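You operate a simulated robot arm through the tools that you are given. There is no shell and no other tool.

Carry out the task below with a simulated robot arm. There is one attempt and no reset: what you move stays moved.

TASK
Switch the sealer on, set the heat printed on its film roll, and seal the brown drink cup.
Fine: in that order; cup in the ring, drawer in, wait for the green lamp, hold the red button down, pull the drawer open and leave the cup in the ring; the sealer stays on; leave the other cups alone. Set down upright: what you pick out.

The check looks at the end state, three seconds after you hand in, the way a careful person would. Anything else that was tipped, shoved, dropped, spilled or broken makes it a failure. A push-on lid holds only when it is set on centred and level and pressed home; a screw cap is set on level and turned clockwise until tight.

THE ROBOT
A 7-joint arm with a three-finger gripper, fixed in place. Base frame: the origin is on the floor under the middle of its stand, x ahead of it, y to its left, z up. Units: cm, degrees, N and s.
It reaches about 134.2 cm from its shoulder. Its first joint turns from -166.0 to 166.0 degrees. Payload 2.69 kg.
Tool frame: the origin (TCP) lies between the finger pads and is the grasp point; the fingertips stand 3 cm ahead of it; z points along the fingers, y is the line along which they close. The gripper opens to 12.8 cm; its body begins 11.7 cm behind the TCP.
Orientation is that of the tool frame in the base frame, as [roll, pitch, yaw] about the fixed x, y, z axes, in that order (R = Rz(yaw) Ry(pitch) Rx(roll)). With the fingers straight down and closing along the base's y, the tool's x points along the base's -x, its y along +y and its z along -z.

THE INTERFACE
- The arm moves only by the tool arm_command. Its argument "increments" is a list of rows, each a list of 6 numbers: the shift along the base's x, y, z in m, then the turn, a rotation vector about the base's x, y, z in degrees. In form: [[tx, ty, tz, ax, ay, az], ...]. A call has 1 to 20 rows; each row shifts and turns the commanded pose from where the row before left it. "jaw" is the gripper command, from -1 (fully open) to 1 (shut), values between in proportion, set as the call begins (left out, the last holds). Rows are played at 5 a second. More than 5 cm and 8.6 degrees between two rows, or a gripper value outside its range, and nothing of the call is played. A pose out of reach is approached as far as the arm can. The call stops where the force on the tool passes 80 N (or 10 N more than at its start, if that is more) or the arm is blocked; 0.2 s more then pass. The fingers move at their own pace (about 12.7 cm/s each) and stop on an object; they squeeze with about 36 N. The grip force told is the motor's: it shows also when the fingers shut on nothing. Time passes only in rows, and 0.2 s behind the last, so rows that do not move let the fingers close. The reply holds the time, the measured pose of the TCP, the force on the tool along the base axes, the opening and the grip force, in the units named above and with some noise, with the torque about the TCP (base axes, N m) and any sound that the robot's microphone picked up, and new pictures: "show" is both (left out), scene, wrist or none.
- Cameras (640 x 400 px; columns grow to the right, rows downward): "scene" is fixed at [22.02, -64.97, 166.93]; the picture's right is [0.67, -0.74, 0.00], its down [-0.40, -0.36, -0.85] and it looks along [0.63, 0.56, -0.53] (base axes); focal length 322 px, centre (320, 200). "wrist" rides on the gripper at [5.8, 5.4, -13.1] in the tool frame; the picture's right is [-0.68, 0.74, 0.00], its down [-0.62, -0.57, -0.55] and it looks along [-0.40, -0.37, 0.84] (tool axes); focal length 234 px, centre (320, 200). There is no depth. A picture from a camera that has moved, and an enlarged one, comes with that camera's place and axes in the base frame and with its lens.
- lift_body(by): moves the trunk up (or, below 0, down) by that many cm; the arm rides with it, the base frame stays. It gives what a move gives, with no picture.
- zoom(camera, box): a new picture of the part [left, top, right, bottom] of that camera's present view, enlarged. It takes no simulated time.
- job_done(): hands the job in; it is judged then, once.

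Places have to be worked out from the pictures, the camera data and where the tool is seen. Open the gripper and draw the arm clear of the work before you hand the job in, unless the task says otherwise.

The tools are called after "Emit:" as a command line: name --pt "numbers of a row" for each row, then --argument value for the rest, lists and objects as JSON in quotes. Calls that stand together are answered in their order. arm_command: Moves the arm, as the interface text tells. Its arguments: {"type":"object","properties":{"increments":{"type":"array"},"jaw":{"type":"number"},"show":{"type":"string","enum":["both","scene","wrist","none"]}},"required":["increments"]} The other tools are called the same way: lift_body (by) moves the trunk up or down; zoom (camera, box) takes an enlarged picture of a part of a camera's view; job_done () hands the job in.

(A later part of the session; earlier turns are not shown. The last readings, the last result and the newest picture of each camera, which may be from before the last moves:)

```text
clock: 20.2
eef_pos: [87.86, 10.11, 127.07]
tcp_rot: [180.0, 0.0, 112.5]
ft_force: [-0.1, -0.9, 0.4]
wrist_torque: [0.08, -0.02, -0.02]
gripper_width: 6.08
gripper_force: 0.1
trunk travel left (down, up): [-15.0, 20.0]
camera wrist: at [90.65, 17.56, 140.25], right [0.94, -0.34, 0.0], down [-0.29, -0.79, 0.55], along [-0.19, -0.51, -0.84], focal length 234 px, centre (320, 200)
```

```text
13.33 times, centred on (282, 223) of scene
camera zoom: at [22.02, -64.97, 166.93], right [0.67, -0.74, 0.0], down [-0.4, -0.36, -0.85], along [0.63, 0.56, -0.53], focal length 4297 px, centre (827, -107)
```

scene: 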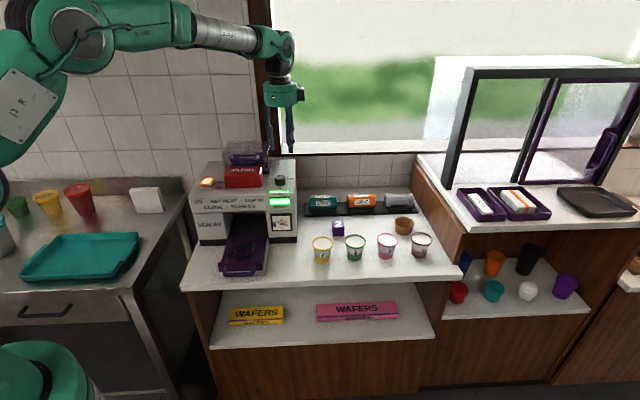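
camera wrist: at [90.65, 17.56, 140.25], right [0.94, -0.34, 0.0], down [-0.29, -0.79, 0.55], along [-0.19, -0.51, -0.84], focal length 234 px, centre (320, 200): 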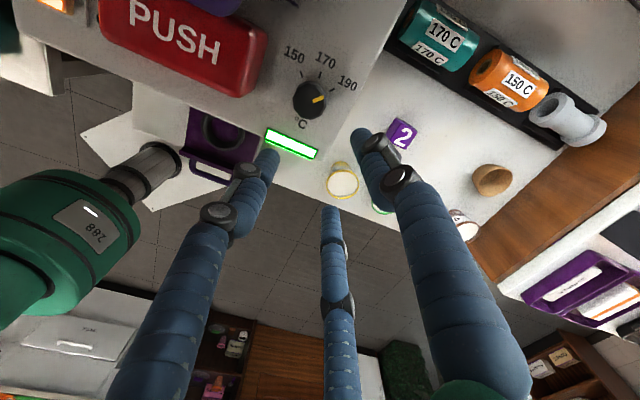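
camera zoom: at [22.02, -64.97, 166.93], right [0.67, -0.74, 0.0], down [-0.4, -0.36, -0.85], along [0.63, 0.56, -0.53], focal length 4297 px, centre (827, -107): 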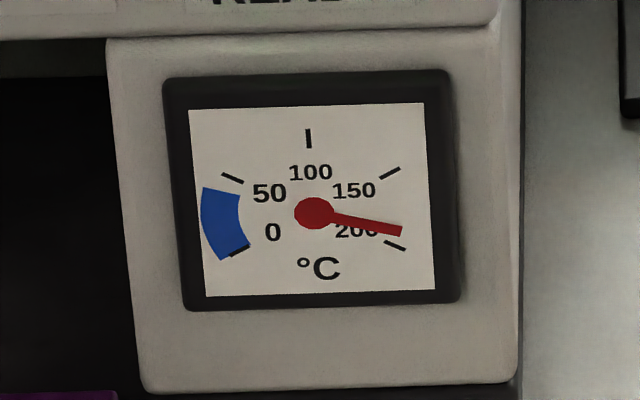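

The pointer moved slightly, and it is now about 2.5° (≈1 °C) short of the 190 tick. I make one more fine turn of 2.5° in the same way.

Emit:
arm_command --pt "0 0.03 -0.03 0 0 0" --pt "0 0 -0.04 0 0 0" --pt "0 0 -0.04 0 0 0" --pt "0 0 -0.02 0 0 0" --pt "0 0 0 0 0 0" --jaw 0.05 --show "none"

Emit:
arm_command --pt "0 0 0 0 0 0" --pt "0 0 0 0 0 0" --pt "0 0 0 0 0 0" --pt "0 0 0 0 0 -1.3" --pt "0 0 0 0 0 -1.2" --pt "0 0 0 0 0 0" --jaw 1 --show "none"

Emit:
arm_command --pt "0 0 0 0 0 0" --pt "0 0 0 0 0 0" --pt "0 0 0.02 0 0 0" --pt "0 0 0.04 0 0 0" --pt "0 0 0.04 0 0 0" --pt "0 -0.03 0.03 0 0 0" --pt "0 0 0 0 0 0" --jaw 0.05

Emit:
zoom --camera "wrist" --box '[285, 62, 349, 122]'

Emit:
zoom --camera "scene" --box '[264, 168, 296, 192]'

Emit:
zoom --camera "scene" --box '[264, 208, 300, 238]'

```text
clock: 21.4
eef_pos: [87.92, 13.0, 113.98]
tcp_rot: [-179.9, 0.0, 112.5]
ft_force: [0.3, -0.3, 0.1]
wrist_torque: [-0.02, 0.04, -0.02]
gripper_width: 6.09
gripper_force: 0.1
trunk travel left (down, up): [-15.0, 20.0]
```

```text
clock: 22.8
eef_pos: [87.71, 13.01, 113.95]
tcp_rot: [180.0, 0.0, 110.0]
ft_force: [-10.0, 1.9, -2.2]
wrist_torque: [0.02, 0.11, -0.02]
gripper_width: 3.62
gripper_force: 45.3
trunk travel left (down, up): [-15.0, 20.0]
```

```text
clock: 24.4
eef_pos: [87.62, 9.84, 127.19]
tcp_rot: [180.0, 0.0, 109.9]
ft_force: [-0.3, -0.7, -0.3]
wrist_torque: [0.07, -0.02, 0.0]
gripper_width: 6.1
gripper_force: 0.1
trunk travel left (down, up): [-15.0, 20.0]
camera wrist: at [90.69, 17.27, 140.28], right [0.92, -0.38, 0.0], down [-0.32, -0.77, 0.55], along [-0.21, -0.51, -0.84], focal length 234 px, centre (320, 200)
```

scene: 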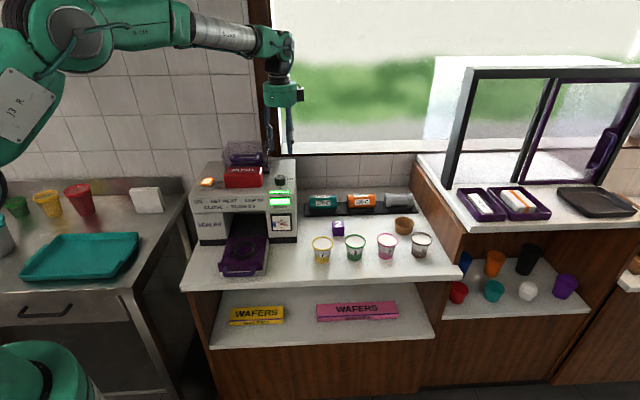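
wrist: 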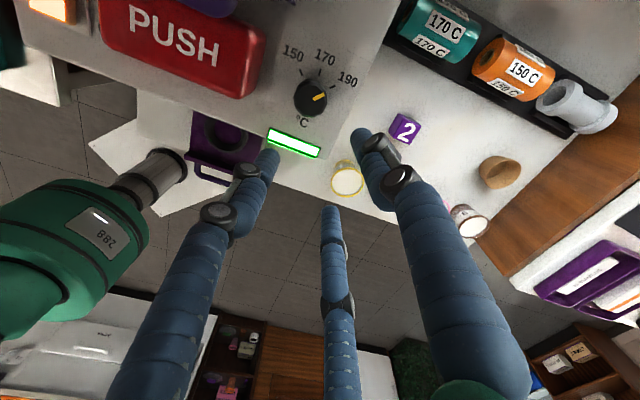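

```text
6.67 times, centred on (317, 92) of wrist
camera zoom: at [90.69, 17.27, 140.28], right [0.92, -0.38, 0.0], down [-0.32, -0.77, 0.55], along [-0.21, -0.51, -0.84], focal length 1561 px, centre (340, 920)
```

zoom: 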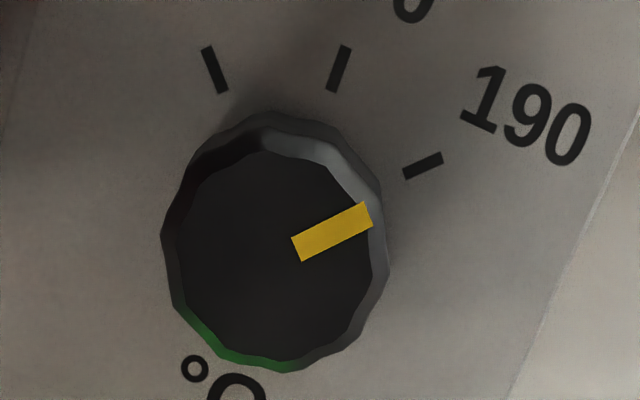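

```text
16.00 times, centred on (280, 180) of scene
camera zoom: at [22.02, -64.97, 166.93], right [0.67, -0.74, 0.0], down [-0.4, -0.36, -0.85], along [0.63, 0.56, -0.53], focal length 5156 px, centre (960, 520)
```

zoom: 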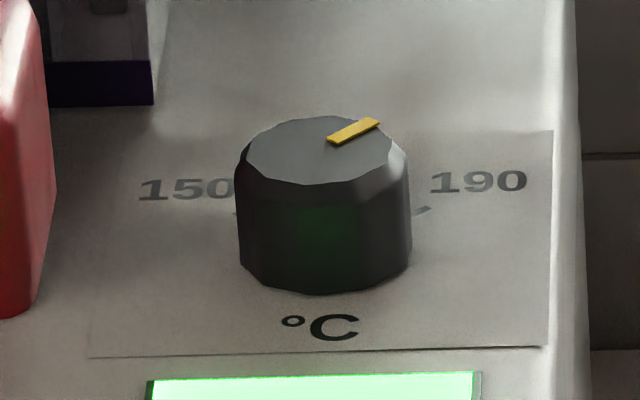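

```text
13.33 times, centred on (282, 223) of scene
camera zoom: at [22.02, -64.97, 166.93], right [0.67, -0.74, 0.0], down [-0.4, -0.36, -0.85], along [0.63, 0.56, -0.53], focal length 4297 px, centre (827, -107)
```

zoom: 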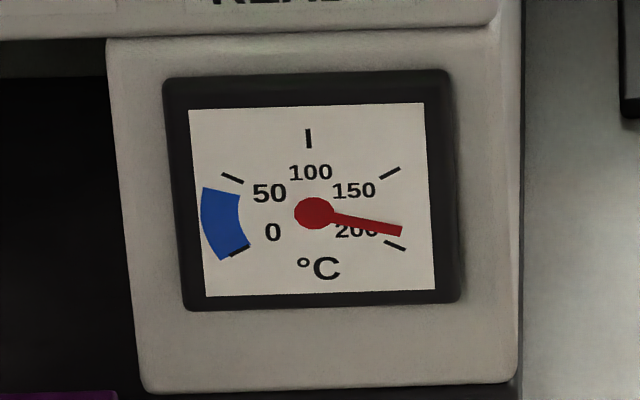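

The knob did not move any further between attempts, so it is against its 190 end stop; the gauge reads about 190 and READY is green. Next I travel to above the brown cup (est. (113, -32)), turning the tool to yaw ≈167 so the fingers clear the pink cup, and open wider.

Emit:
arm_command --pt "0.023 -0.0382 0 0 0 5.2" --pt "0.023 -0.0382 0 0 0 5.2" --pt "0.023 -0.0382 0 0 0 5.2" --pt "0.023 -0.0382 0 0 0 5.2" --pt "0.023 -0.0382 0 0 0 5.2" --pt "0.023 -0.0382 0 0 0 5.2" --pt "0.023 -0.0382 0 0 0 5.2" --pt "0.023 -0.0382 0 0 0 5.2" --pt "0.023 -0.0382 0 0 0 5.2" --pt "0.023 -0.0382 0 0 0 5.2" --pt "0.023 -0.0382 0 0 0 5.1" --pt "0 0 0 0 0 0" --jaw -0.6

Emit:
zoom --camera "wrist" --box '[200, 50, 440, 200]'

Emit:
zoom --camera "scene" --box '[360, 190, 460, 260]'

```text
clock: 27.0
eef_pos: [101.57, -27.23, 121.62]
tcp_rot: [179.9, -0.9, 167.3]
ft_force: [2.2, -1.8, -5.6]
wrist_torque: [0.19, 0.15, 0.0]
gripper_width: 10.21
gripper_force: 0.1
out of reach, approached as far as the arm can: row 7, 8, 9, 10, 11
trunk travel left (down, up): [-15.0, 20.0]
camera wrist: at [97.35, -20.75, 134.91], right [0.82, 0.57, -0.01], down [0.48, -0.69, 0.54], along [0.3, -0.45, -0.84], focal length 234 px, centre (320, 200)
```

scene: 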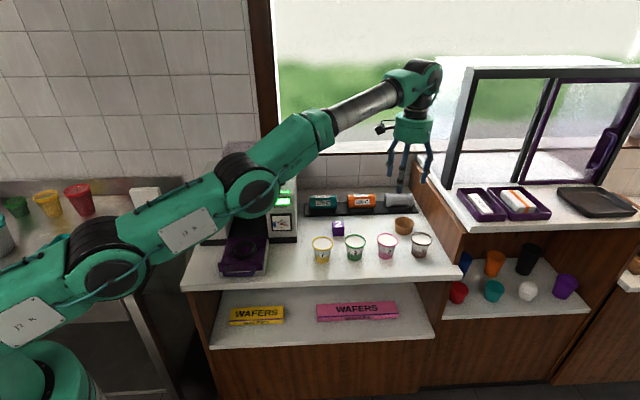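
wrist: 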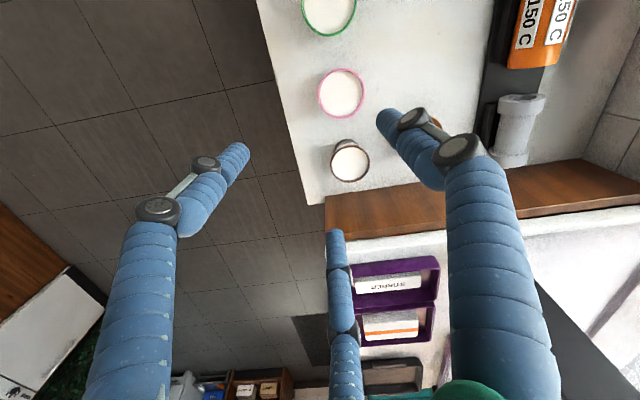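

```text
2.67 times, centred on (320, 125) of wrist
camera zoom: at [97.35, -20.75, 134.91], right [0.82, 0.57, -0.01], down [0.48, -0.69, 0.54], along [0.3, -0.45, -0.84], focal length 624 px, centre (320, 400)
```

zoom: 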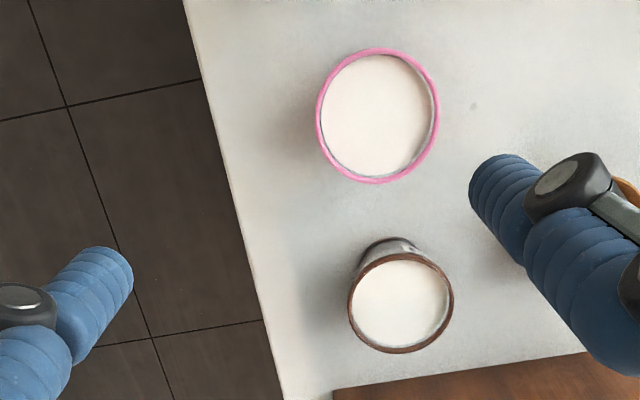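

```text
5.71 times, centred on (410, 225) of scene
camera zoom: at [22.02, -64.97, 166.93], right [0.67, -0.74, 0.0], down [-0.4, -0.36, -0.85], along [0.63, 0.56, -0.53], focal length 1841 px, centre (-194, 57)
```

zoom: 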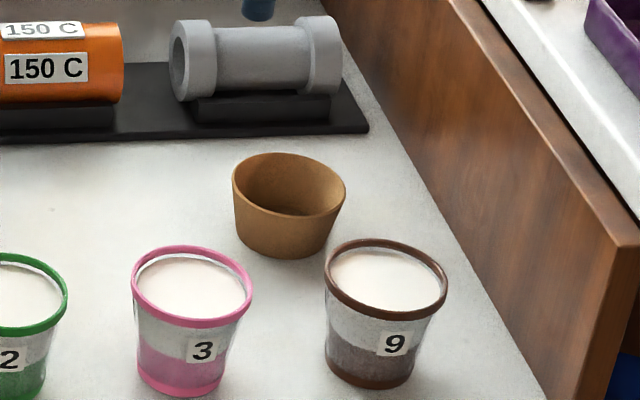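

The arm hit its reach limit around (101.6, -27.2); two-view triangulation puts the brown cup rim at (111.6, -32.4), z≈94.8, about 116 cm out. I look closer at the arm's stance before deciding how to reach it.

Emit:
zoom --camera "scene" --box '[300, 40, 460, 200]'

Emit:
zoom --camera "scene" --box '[0, 100, 350, 320]'

```text
2.50 times, centred on (380, 120) of scene
camera zoom: at [22.02, -64.97, 166.93], right [0.67, -0.74, 0.0], down [-0.4, -0.36, -0.85], along [0.63, 0.56, -0.53], focal length 806 px, centre (170, 400)
```

zoom: 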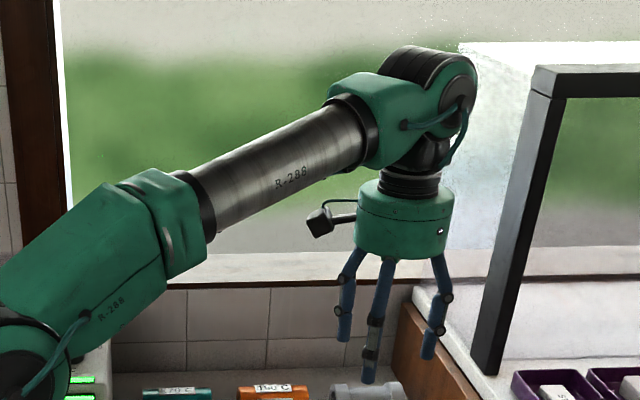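

```text
1.82 times, centred on (175, 210) of scene
camera zoom: at [22.02, -64.97, 166.93], right [0.67, -0.74, 0.0], down [-0.4, -0.36, -0.85], along [0.63, 0.56, -0.53], focal length 586 px, centre (584, 182)
```

zoom: 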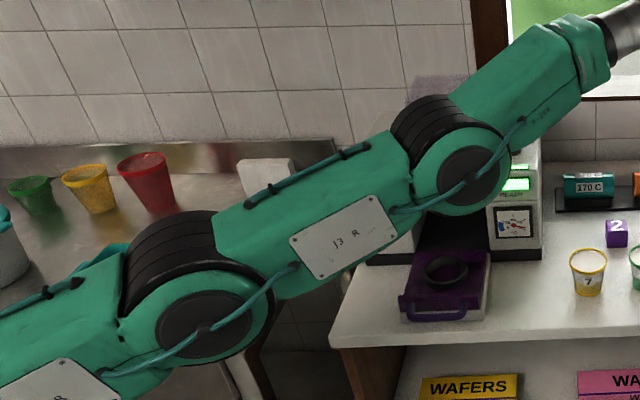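

The cup is beyond vertical reach, so I'll approach with the tool leaned about 16° outward, the thumb on the far side and the pair near, so all pads meet the rim squarely. First I pull back a bit and turn the tool to yaw ≈74.

Emit:
arm_command --pt "-0.032 0.024 0 0 0 0" --pt "-0.032 0.024 0 0 0 0" --pt "-0.032 0.024 0 0 0 0" --pt "-0.032 0.024 0 0 0 0" --pt "-0.032 0.024 0 0 0 -7.8" --pt "0 0 0 0 0 -7.8" --pt "0 0 0 0 0 -7.8" --pt "0 0 0 0 0 -7.8" --pt "0 0 0 0 0 -7.8" --pt "0 0 0 0 0 -7.8" --pt "0 0 0 0 0 -7.8" --pt "0 0 0 0 0 -7.8" --pt "0 0 0 0 0 -7.8" --pt "0 0 0 0 0 -7.8" --pt "0 0 0 0 0 -7.8" --pt "0 0 0 0 0 -7.7" --pt "0 0 0 0 0 0" --jaw -0.4

```text
clock: 30.6
eef_pos: [99.56, -18.2, 126.6]
tcp_rot: [-179.6, 0.0, 73.5]
ft_force: [-0.2, 1.2, -1.3]
wrist_torque: [-0.04, -0.01, 0.0]
gripper_width: 8.93
gripper_force: 0.1
out of reach, approached as far as the arm can: row 1, 2, 3, 4, 5
trunk travel left (down, up): [-15.0, 20.0]
camera wrist: at [106.54, -14.19, 139.74], right [0.51, -0.86, 0.0], down [-0.71, -0.43, 0.55], along [-0.48, -0.28, -0.83], focal length 234 px, centre (320, 200)
```

scene: 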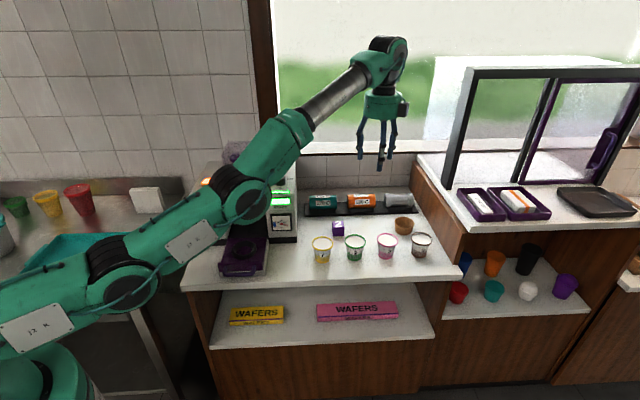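
wrist: 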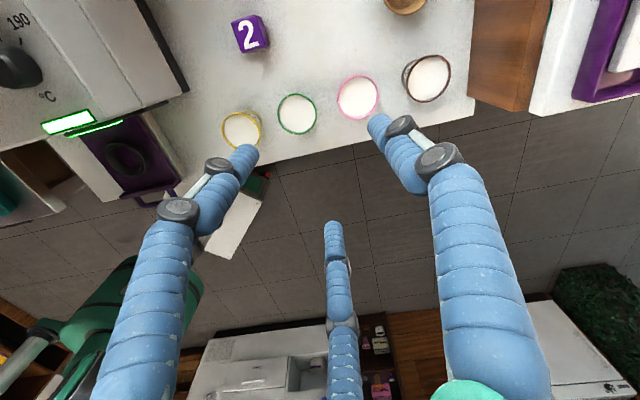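

The brown cup is confirmed at about (111.7, -32.4) from this view too. I descend to z≈113, lean the tool 18° outward, and move out to hover above the cup.

Emit:
arm_command --pt "0 0 -0.045 0 0 0" --pt "0 0 -0.045 0 0 0" --pt "0 0 -0.045 0 0 0" --pt "0 0 0 -1.7 -5.75 0" --pt "0 0 0 -1.7 -5.75 0" --pt "0 0 0 -1.7 -5.75 0" --pt "0.0239 -0.0282 -0.005 0 0 0" --pt "0.0239 -0.0282 -0.005 0 0 0" --pt "0.0239 -0.0282 -0.005 0 0 0" --pt "0.0239 -0.0282 -0.005 0 0 0" --pt "0.0239 -0.0282 -0.005 0 0 0" --pt "0 0 0 0 0 0" --jaw -0.6

Emit:
zoom --camera "scene" --box '[350, 110, 478, 270]'

Emit:
zoom --camera "wrist" --box '[200, 80, 440, 230]'

```text
clock: 33.2
eef_pos: [109.12, -30.36, 116.66]
tcp_rot: [166.7, 0.4, 73.5]
ft_force: [0.3, -1.1, -1.8]
wrist_torque: [-0.03, -0.01, -0.02]
gripper_width: 10.24
gripper_force: 0.0
out of reach, approached as far as the arm can: row 1, 2, 3, 4, 10, 11
trunk travel left (down, up): [-15.0, 20.0]
camera wrist: at [113.02, -25.16, 130.65], right [0.5, -0.85, 0.17], down [-0.82, -0.4, 0.41], along [-0.28, -0.35, -0.9], focal length 234 px, centre (320, 200)
```

scene: 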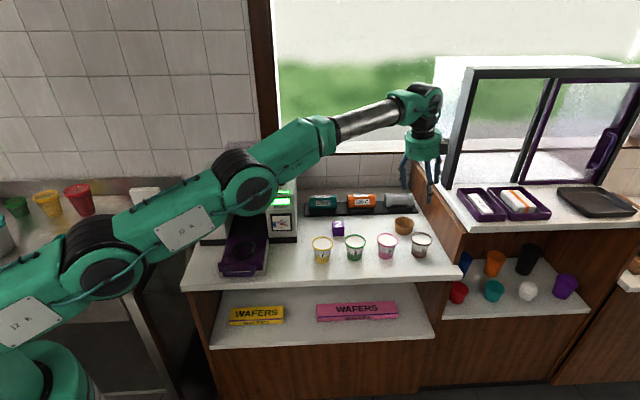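
wrist: 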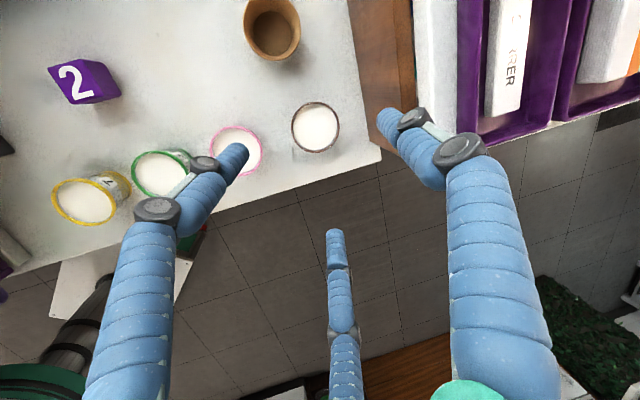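

```text
2.50 times, centred on (414, 190) of scene
camera zoom: at [22.02, -64.97, 166.93], right [0.67, -0.74, 0.0], down [-0.4, -0.36, -0.85], along [0.63, 0.56, -0.53], focal length 806 px, centre (85, 225)
```

zoom: 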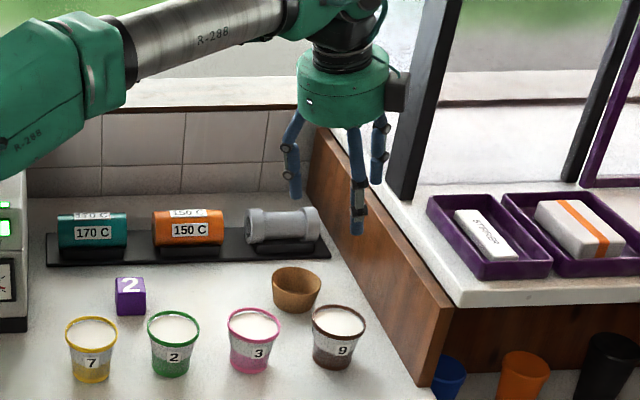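

```text
2.67 times, centred on (320, 155) of wrist
camera zoom: at [113.02, -25.16, 130.65], right [0.5, -0.85, 0.17], down [-0.82, -0.4, 0.41], along [-0.28, -0.35, -0.9], focal length 624 px, centre (320, 320)
```

zoom: 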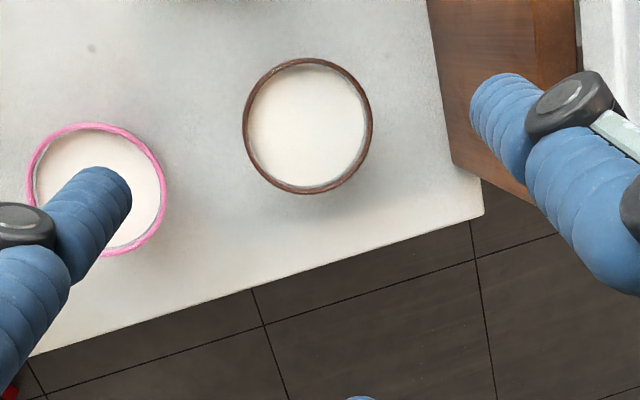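

The arm is at full stretch here (z 116.7, lean only 13°), because the wrist is well above the shoulder. I raise the trunk 6 cm to gain horizontal reach before going down to the cup.

Emit:
lift_body --by 6

```text
clock: 34.2
eef_pos: [109.12, -30.26, 123.0]
tcp_rot: [166.7, 0.6, 73.6]
ft_force: [0.4, -0.3, -0.6]
wrist_torque: [-0.02, 0.0, -0.04]
gripper_width: 10.24
gripper_force: 0.0
trunk travel left (down, up): [-21.0, 14.0]
```

Now at (109.1, -30.3, 123.0). I lower 13 cm straight down and check how the pose follows.

Emit:
arm_command --pt "0 0 -0.04 0 0 0" --pt "0 0 -0.04 0 0 0" --pt "0 0 -0.04 0 0 0" --pt "0 0 -0.01 0 0 0" --pt "0 0 0 0 0 0"

```text
clock: 35.4
eef_pos: [109.08, -30.22, 110.17]
tcp_rot: [166.5, 0.6, 73.5]
ft_force: [-0.4, 0.4, 0.7]
wrist_torque: [-0.01, 0.0, 0.02]
gripper_width: 10.23
gripper_force: 0.1
trunk travel left (down, up): [-21.0, 14.0]
camera wrist: at [112.89, -25.08, 124.16], right [0.5, -0.85, 0.18], down [-0.82, -0.39, 0.41], along [-0.28, -0.35, -0.9], focal length 234 px, centre (320, 200)
```

scene: 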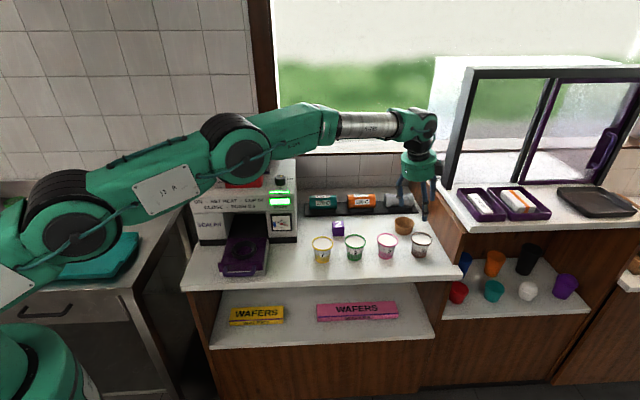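
wrist: 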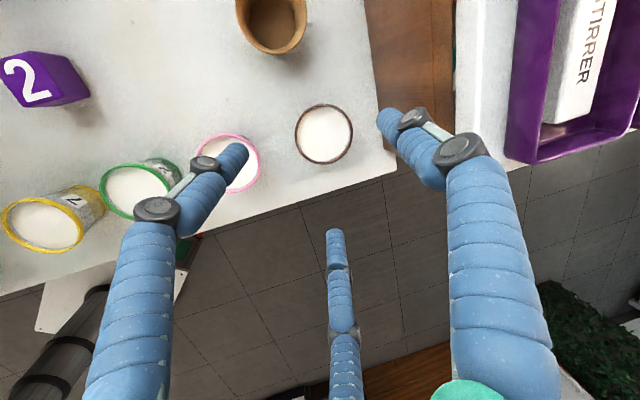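

The arm now follows exactly with slack (109.1, -30.2, 110.2, lean 13.5°). I zoom to refine the cup's centre before moving over it.

Emit:
zoom --camera "wrist" --box '[270, 80, 398, 180]'

Emit:
zoom --camera "scene" --box '[380, 150, 460, 260]'

```text
4.00 times, centred on (334, 130) of wrist
camera zoom: at [112.89, -25.08, 124.16], right [0.5, -0.85, 0.18], down [-0.82, -0.39, 0.41], along [-0.28, -0.35, -0.9], focal length 937 px, centre (264, 480)
```

zoom: 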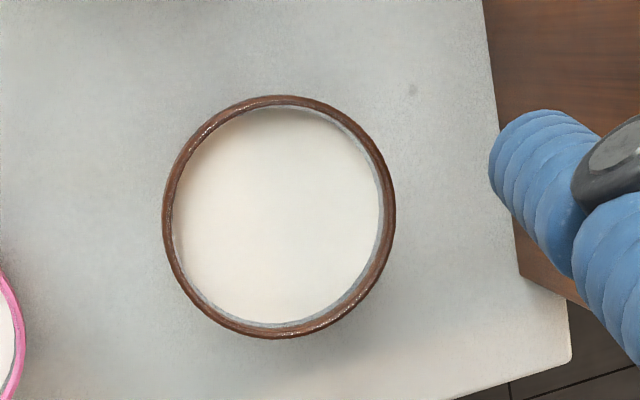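

```text
3.64 times, centred on (420, 205) of scene
camera zoom: at [22.02, -64.97, 166.93], right [0.67, -0.74, 0.0], down [-0.4, -0.36, -0.85], along [0.63, 0.56, -0.53], focal length 1172 px, centre (-44, 182)
```

zoom: 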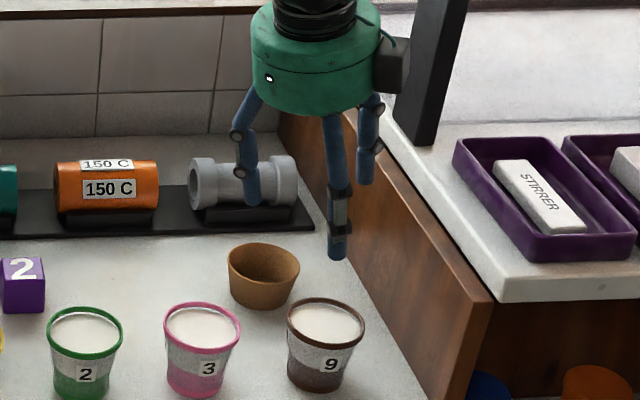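

Cup centre refined to (111.8, -32.4), rim 7.3 cm across, and the wooden panel is about 10 cm beyond it. I move over it and down to z≈100, tips still above the rim.

Emit:
arm_command --pt "0.0128 -0.0107 -0.03 0 0 0" --pt "0.0129 -0.0106 -0.035 0 0 0" --pt "0 0 -0.033 0 0 0" --pt "0 0 0 0 0 0"

Emit:
zoom --camera "wrist" --box '[200, 80, 440, 240]'

Emit:
zoom --camera "scene" --box '[370, 150, 470, 270]'

```text
clock: 36.4
eef_pos: [111.1, -32.22, 100.67]
tcp_rot: [166.9, 0.4, 73.5]
ft_force: [-0.2, -0.2, -2.3]
wrist_torque: [0.0, -0.06, 0.01]
gripper_width: 10.24
gripper_force: 0.1
out of reach, approached as far as the arm can: row 2
trunk travel left (down, up): [-21.0, 14.0]
camera wrist: at [115.04, -27.03, 114.67], right [0.5, -0.85, 0.17], down [-0.82, -0.4, 0.41], along [-0.28, -0.35, -0.9], focal length 234 px, centre (320, 200)
```

scene: 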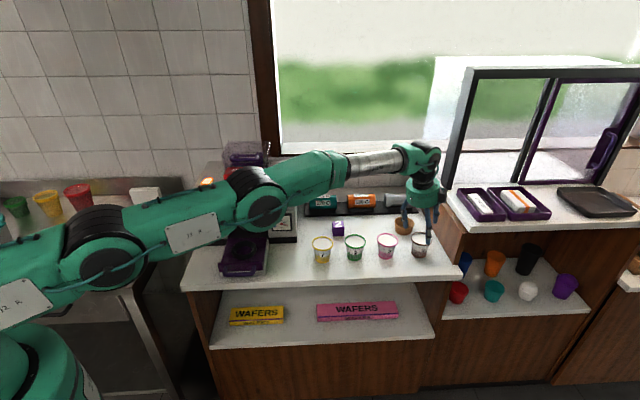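
wrist: 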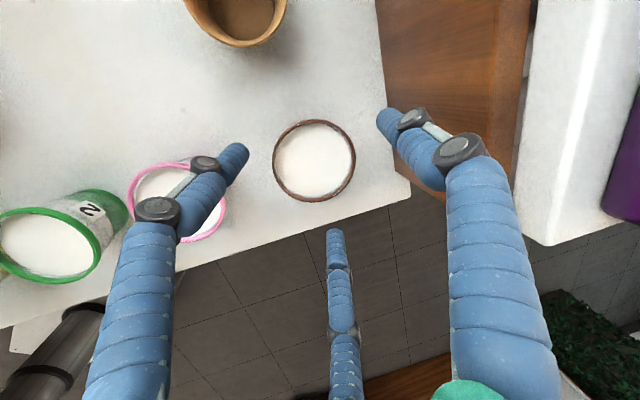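

```text
2.50 times, centred on (320, 160) of wrist
camera zoom: at [115.04, -27.03, 114.67], right [0.5, -0.85, 0.17], down [-0.82, -0.4, 0.41], along [-0.28, -0.35, -0.9], focal length 585 px, centre (320, 300)
```

zoom: 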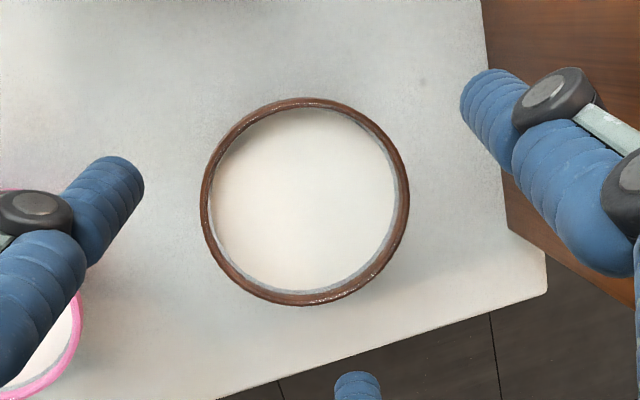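

```text
3.33 times, centred on (420, 210) of scene
camera zoom: at [22.02, -64.97, 166.93], right [0.67, -0.74, 0.0], down [-0.4, -0.36, -0.85], along [0.63, 0.56, -0.53], focal length 1074 px, centre (-13, 167)
```

zoom: 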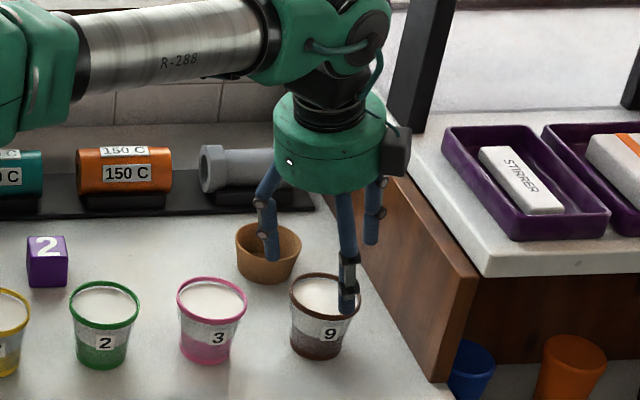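

Well aligned: TCP is at (111.1, -32.2, 100.7), cup centre about (111.85, -32.3). I shift 0.5 cm outward and lower to z≈97.5, then verify.

Emit:
arm_command --pt "0.0 0.0 -0.015 0 0 0" --pt "0.0055 -0.0007 -0.012 0 0 0" --pt "0 0 -0.005 0 0 0" --pt "0 0 0 0 0 0"

Emit:
zoom --camera "wrist" --box '[200, 80, 440, 240]'

Emit:
zoom --camera "scene" --box '[370, 170, 470, 270]'

```text
clock: 37.4
eef_pos: [111.23, -32.07, 97.87]
tcp_rot: [166.6, 0.5, 73.5]
ft_force: [0.2, 0.7, 0.6]
wrist_torque: [0.03, 0.02, 0.0]
gripper_width: 10.23
gripper_force: 0.0
out of reach, approached as far as the arm can: row 2
trunk travel left (down, up): [-21.0, 14.0]
camera wrist: at [115.17, -26.9, 111.86], right [0.5, -0.85, 0.18], down [-0.82, -0.39, 0.41], along [-0.28, -0.35, -0.9], focal length 234 px, centre (320, 200)
```

scene: 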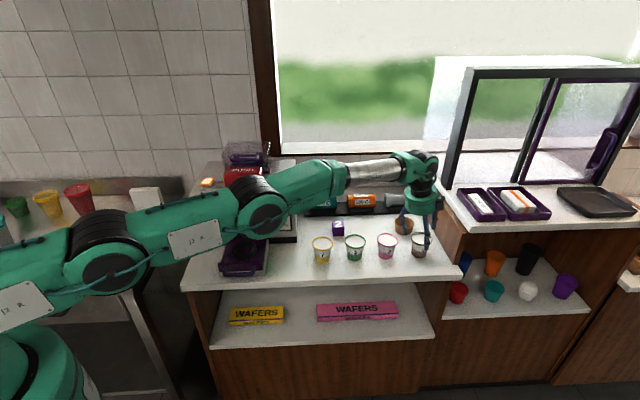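
wrist: 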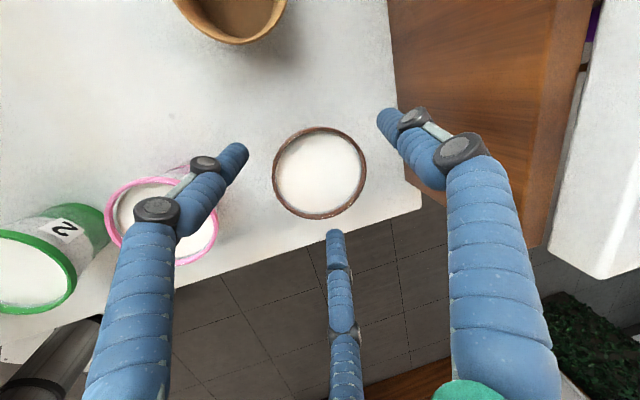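

```text
2.50 times, centred on (320, 160) of wrist
camera zoom: at [115.17, -26.9, 111.86], right [0.5, -0.85, 0.18], down [-0.82, -0.39, 0.41], along [-0.28, -0.35, -0.9], focal length 585 px, centre (320, 300)
```

zoom: 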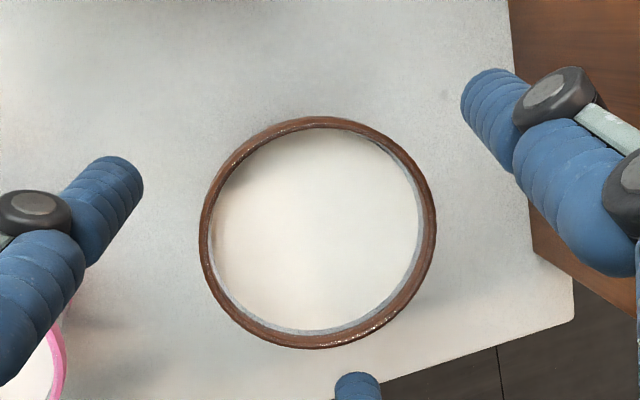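

```text
4.00 times, centred on (420, 220) of scene
camera zoom: at [22.02, -64.97, 166.93], right [0.67, -0.74, 0.0], down [-0.4, -0.36, -0.85], along [0.63, 0.56, -0.53], focal length 1289 px, centre (-80, 120)
```

zoom: 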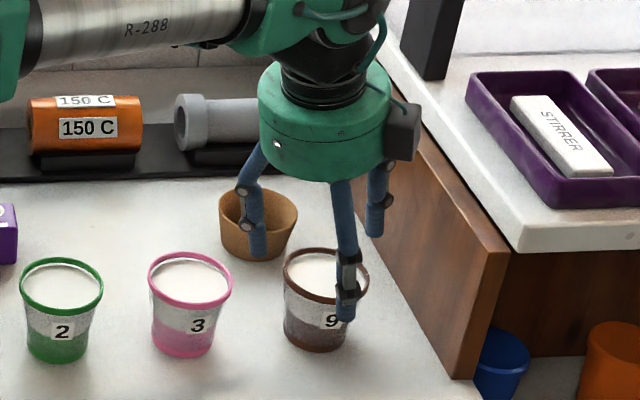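

The arm is just short of the target (111.23 vs 111.66) at full stretch. I lean the tool 3° further to win reach and read where it settles.

Emit:
arm_command --pt "0 0 0 -0.43 -1.44 0" --pt "0 0 0 -0.42 -1.44 0" --pt "0 0 0 0 0 0"

Emit:
zoom --camera "wrist" --box '[200, 80, 440, 240]'

```text
clock: 38.2
eef_pos: [111.24, -32.06, 97.89]
tcp_rot: [163.6, 0.6, 73.5]
ft_force: [0.0, 0.5, -0.2]
wrist_torque: [-0.01, 0.0, 0.01]
gripper_width: 10.23
gripper_force: 0.1
trunk travel left (down, up): [-21.0, 14.0]
camera wrist: at [114.5, -26.71, 111.95], right [0.49, -0.85, 0.21], down [-0.84, -0.39, 0.37], along [-0.23, -0.36, -0.9], focal length 234 px, centre (320, 200)
```

scene: 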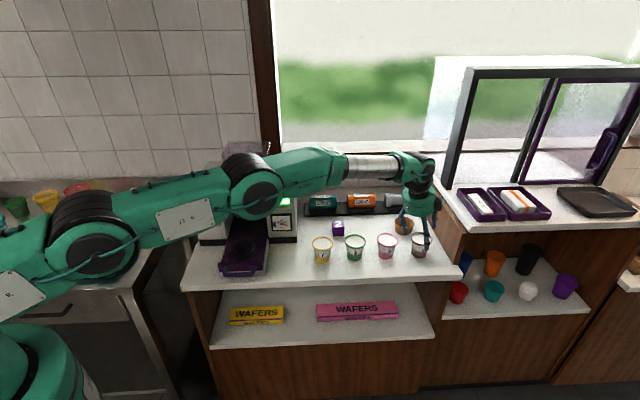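
wrist: 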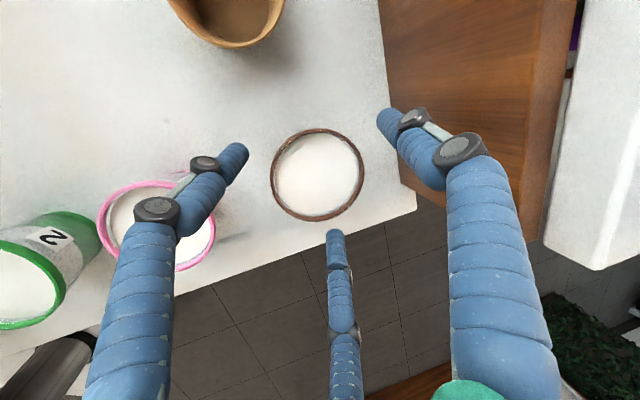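

```text
2.50 times, centred on (320, 160) of wrist
camera zoom: at [114.5, -26.71, 111.95], right [0.49, -0.85, 0.21], down [-0.84, -0.39, 0.37], along [-0.23, -0.36, -0.9], focal length 585 px, centre (320, 300)
```

zoom: 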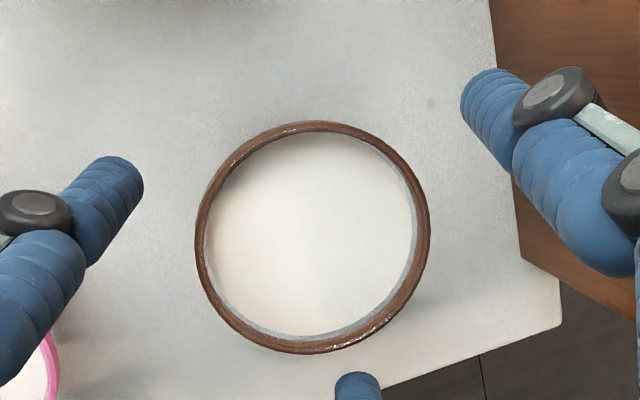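

Now TCP is (111.24, -32.06, 97.9) with 16.4° lean and slack in the arm; cup centre again (111.84, -32.34). I move down to z≈95.3 with the tips around the rim.

Emit:
arm_command --pt "0.0039 -0.0022 -0.008 0 0 0" --pt "0 0 -0.01 0 0 0" --pt "0 0 -0.0078 0 0 0" --pt "0 0 0 0 0 0"

Emit:
zoom --camera "wrist" --box '[200, 80, 440, 240]'

Emit:
zoom --camera "scene" --box '[370, 170, 470, 270]'

```text
clock: 39.2
eef_pos: [111.6, -32.38, 95.26]
tcp_rot: [163.5, 0.5, 73.5]
ft_force: [0.0, 0.6, 0.3]
wrist_torque: [0.01, 0.04, 0.0]
gripper_width: 10.24
gripper_force: 0.1
trunk travel left (down, up): [-21.0, 14.0]
camera wrist: at [114.87, -26.93, 109.37], right [0.49, -0.85, 0.21], down [-0.84, -0.39, 0.37], along [-0.23, -0.36, -0.9], focal length 234 px, centre (320, 200)
```

scene: 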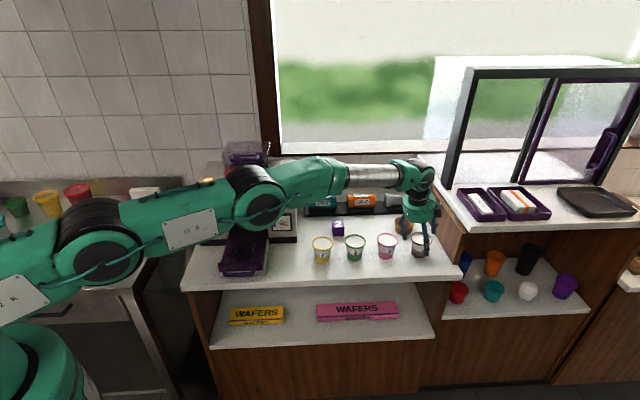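
wrist: 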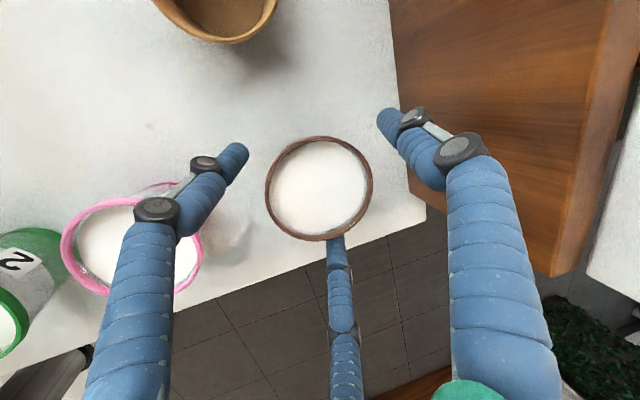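

```text
2.50 times, centred on (320, 160) of wrist
camera zoom: at [114.87, -26.93, 109.37], right [0.49, -0.85, 0.21], down [-0.84, -0.39, 0.37], along [-0.23, -0.36, -0.9], focal length 585 px, centre (320, 300)
```

zoom: 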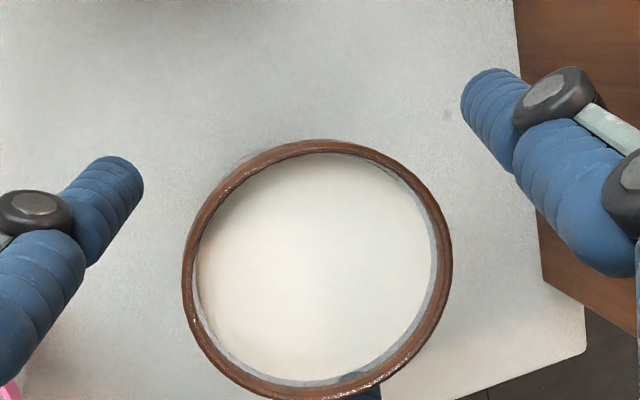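

```text
4.00 times, centred on (420, 220) of scene
camera zoom: at [22.02, -64.97, 166.93], right [0.67, -0.74, 0.0], down [-0.4, -0.36, -0.85], along [0.63, 0.56, -0.53], focal length 1289 px, centre (-80, 120)
```

zoom: 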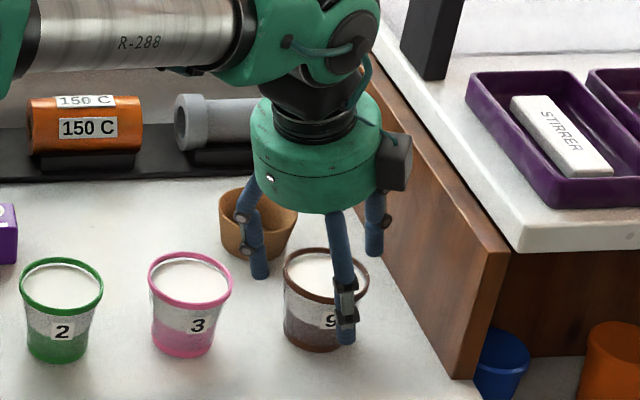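

The rim now sits on the tool axis at TCP height with the three fingers around it, and no contact. I close gently to about 8 cm first and look.

Emit:
arm_command --pt "0 0 0 0 0 0" --pt "0 0 0 0 0 0" --jaw -0.27

Emit:
zoom --camera "wrist" --box '[200, 80, 440, 240]'

Emit:
zoom --camera "scene" --box '[370, 170, 470, 270]'

```text
clock: 39.8
eef_pos: [111.65, -32.33, 95.27]
tcp_rot: [163.6, 0.5, 73.5]
ft_force: [0.2, 0.4, -1.0]
wrist_torque: [-0.04, -0.01, 0.01]
gripper_width: 8.12
gripper_force: 0.0
trunk travel left (down, up): [-21.0, 14.0]
camera wrist: at [114.86, -26.93, 109.36], right [0.49, -0.85, 0.21], down [-0.84, -0.39, 0.37], along [-0.23, -0.36, -0.9], focal length 234 px, centre (320, 200)
```

scene: 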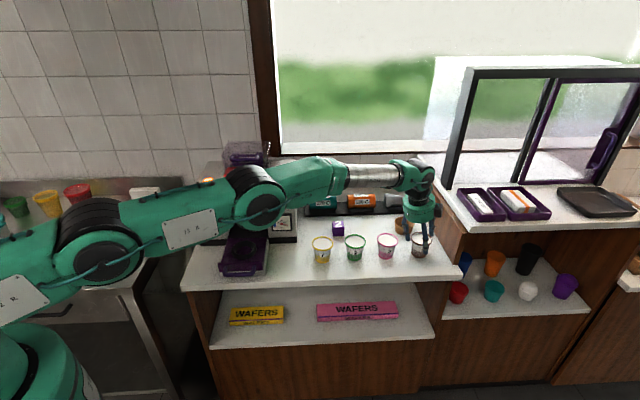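
wrist: 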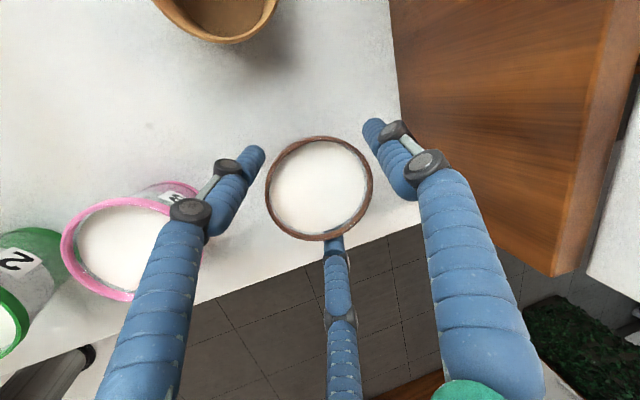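

```text
2.50 times, centred on (320, 160) of wrist
camera zoom: at [114.86, -26.93, 109.36], right [0.49, -0.85, 0.21], down [-0.84, -0.39, 0.37], along [-0.23, -0.36, -0.9], focal length 585 px, centre (320, 300)
```

zoom: 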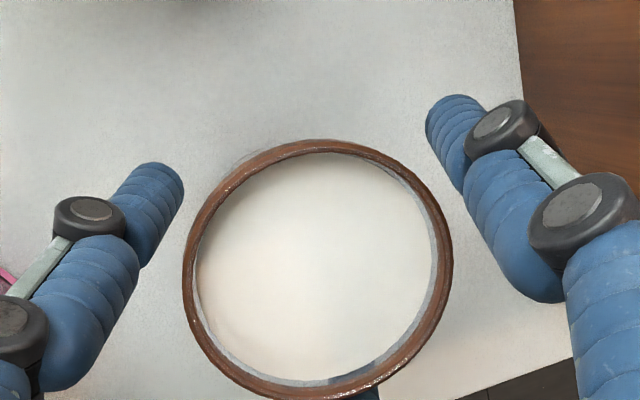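

```text
4.00 times, centred on (420, 220) of scene
camera zoom: at [22.02, -64.97, 166.93], right [0.67, -0.74, 0.0], down [-0.4, -0.36, -0.85], along [0.63, 0.56, -0.53], focal length 1289 px, centre (-80, 120)
```

zoom: 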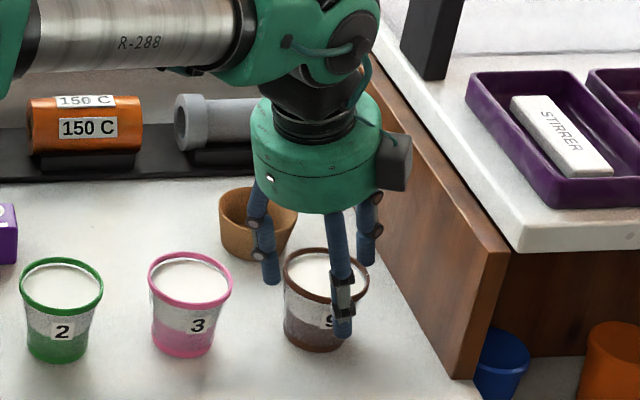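

The fingers are evenly placed about 4 mm from the rim. I close fully onto the cup and watch the reading.

Emit:
arm_command --pt "0 0 0 0 0 0" --pt "0 0 0 0 0 0" --pt "0 0 0 0 0 0" --pt "0 0 0 0 0 0" --jaw 1

Emit:
zoom --camera "wrist" --box '[200, 80, 440, 240]'

Emit:
zoom --camera "scene" --box '[370, 170, 470, 270]'

```text
clock: 40.8
eef_pos: [111.68, -32.27, 95.23]
tcp_rot: [163.5, 0.4, 73.5]
ft_force: [-1.2, 1.0, 1.5]
wrist_torque: [-0.06, 0.1, -0.01]
gripper_width: 6.86
gripper_force: 36.0
trunk travel left (down, up): [-21.0, 14.0]
camera wrist: at [114.85, -26.93, 109.38], right [0.49, -0.85, 0.21], down [-0.84, -0.39, 0.37], along [-0.23, -0.36, -0.9], focal length 234 px, centre (320, 200)
```

scene: 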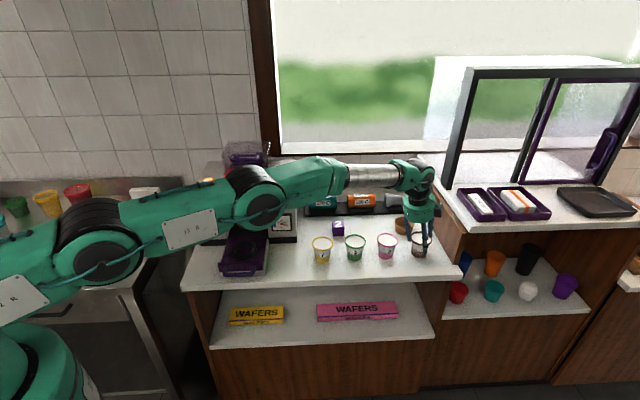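
wrist: 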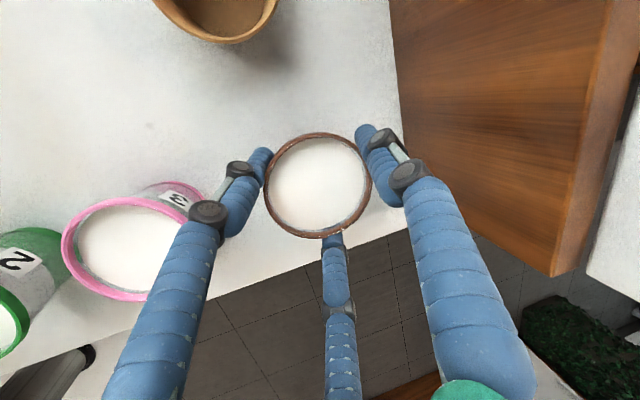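

```text
2.50 times, centred on (320, 160) of wrist
camera zoom: at [114.85, -26.93, 109.38], right [0.49, -0.85, 0.21], down [-0.84, -0.39, 0.37], along [-0.23, -0.36, -0.9], focal length 585 px, centre (320, 300)
```

zoom: 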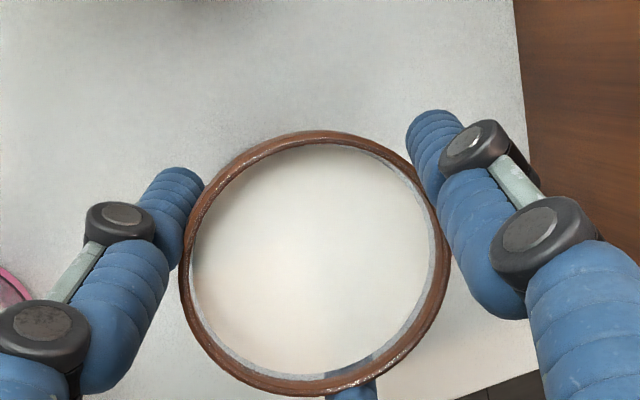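

```text
4.00 times, centred on (420, 220) of scene
camera zoom: at [22.02, -64.97, 166.93], right [0.67, -0.74, 0.0], down [-0.4, -0.36, -0.85], along [0.63, 0.56, -0.53], focal length 1289 px, centre (-80, 120)
```

zoom: 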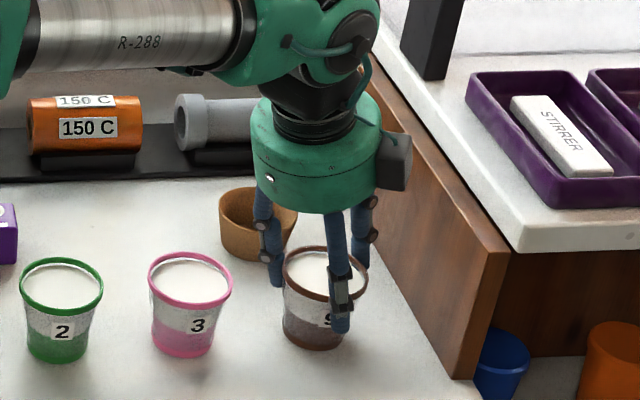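

Gripped at 6.86 cm with 36 N and the cup still looks upright. I lift 1.5 cm slowly and check for any slip or tilt.

Emit:
arm_command --pt "0 0 0.005 0 0 0" --pt "0 0 0.005 0 0 0" --pt "0 0 0.005 0 0 0" --pt "0 0 0 0 0 0"

Emit:
zoom --camera "wrist" --box '[200, 80, 440, 240]'

Emit:
zoom --camera "scene" --box '[390, 190, 450, 265]'

```text
clock: 41.8
eef_pos: [111.75, -32.21, 96.59]
tcp_rot: [163.6, 0.5, 73.6]
ft_force: [-0.1, 0.1, -1.5]
wrist_torque: [0.01, -0.01, 0.05]
gripper_width: 6.84
gripper_force: 36.5
trunk travel left (down, up): [-21.0, 14.0]
camera wrist: at [114.96, -26.93, 110.83], right [0.49, -0.85, 0.21], down [-0.84, -0.39, 0.37], along [-0.23, -0.36, -0.9], focal length 234 px, centre (320, 200)
```

scene: 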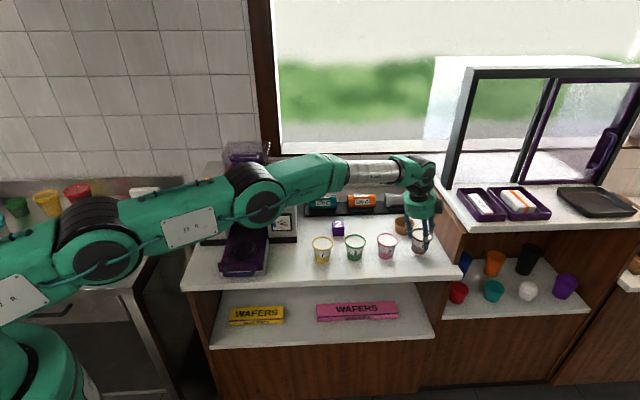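
wrist: 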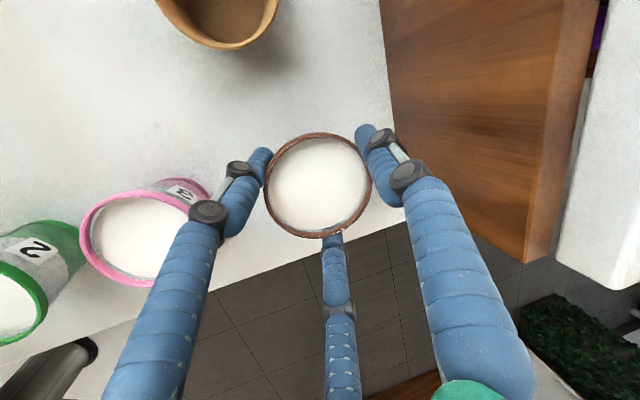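

```text
2.50 times, centred on (320, 160) of wrist
camera zoom: at [114.96, -26.93, 110.83], right [0.49, -0.85, 0.21], down [-0.84, -0.39, 0.37], along [-0.23, -0.36, -0.9], focal length 585 px, centre (320, 300)
```

zoom: 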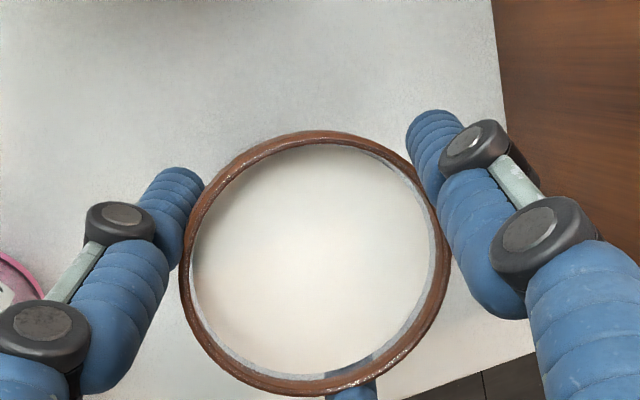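

```text
5.33 times, centred on (420, 228) of scene
camera zoom: at [22.02, -64.97, 166.93], right [0.67, -0.74, 0.0], down [-0.4, -0.36, -0.85], along [0.63, 0.56, -0.53], focal length 1719 px, centre (-213, 53)
```

zoom: 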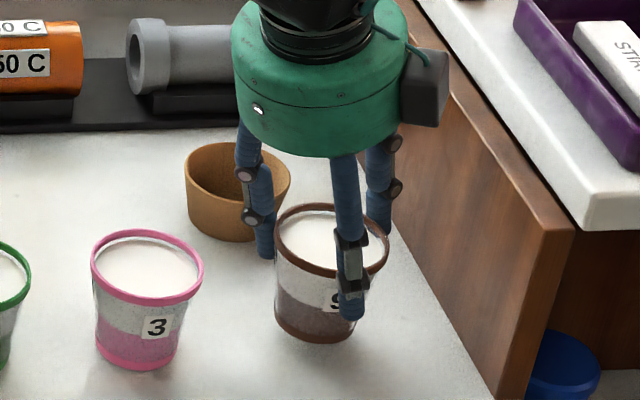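

The cup came up cleanly with no slip (the rim stays at the same pixels in the wrist view). To rise without stretching the arm, I lift the trunk 12 cm.

Emit:
lift_body --by 12

```text
clock: 43.3
eef_pos: [111.8, -32.23, 108.68]
tcp_rot: [163.6, 0.3, 73.5]
ft_force: [-0.6, 0.2, -1.9]
wrist_torque: [0.0, -0.01, -0.02]
gripper_width: 6.83
gripper_force: 35.9
trunk travel left (down, up): [-33.0, 2.0]
```

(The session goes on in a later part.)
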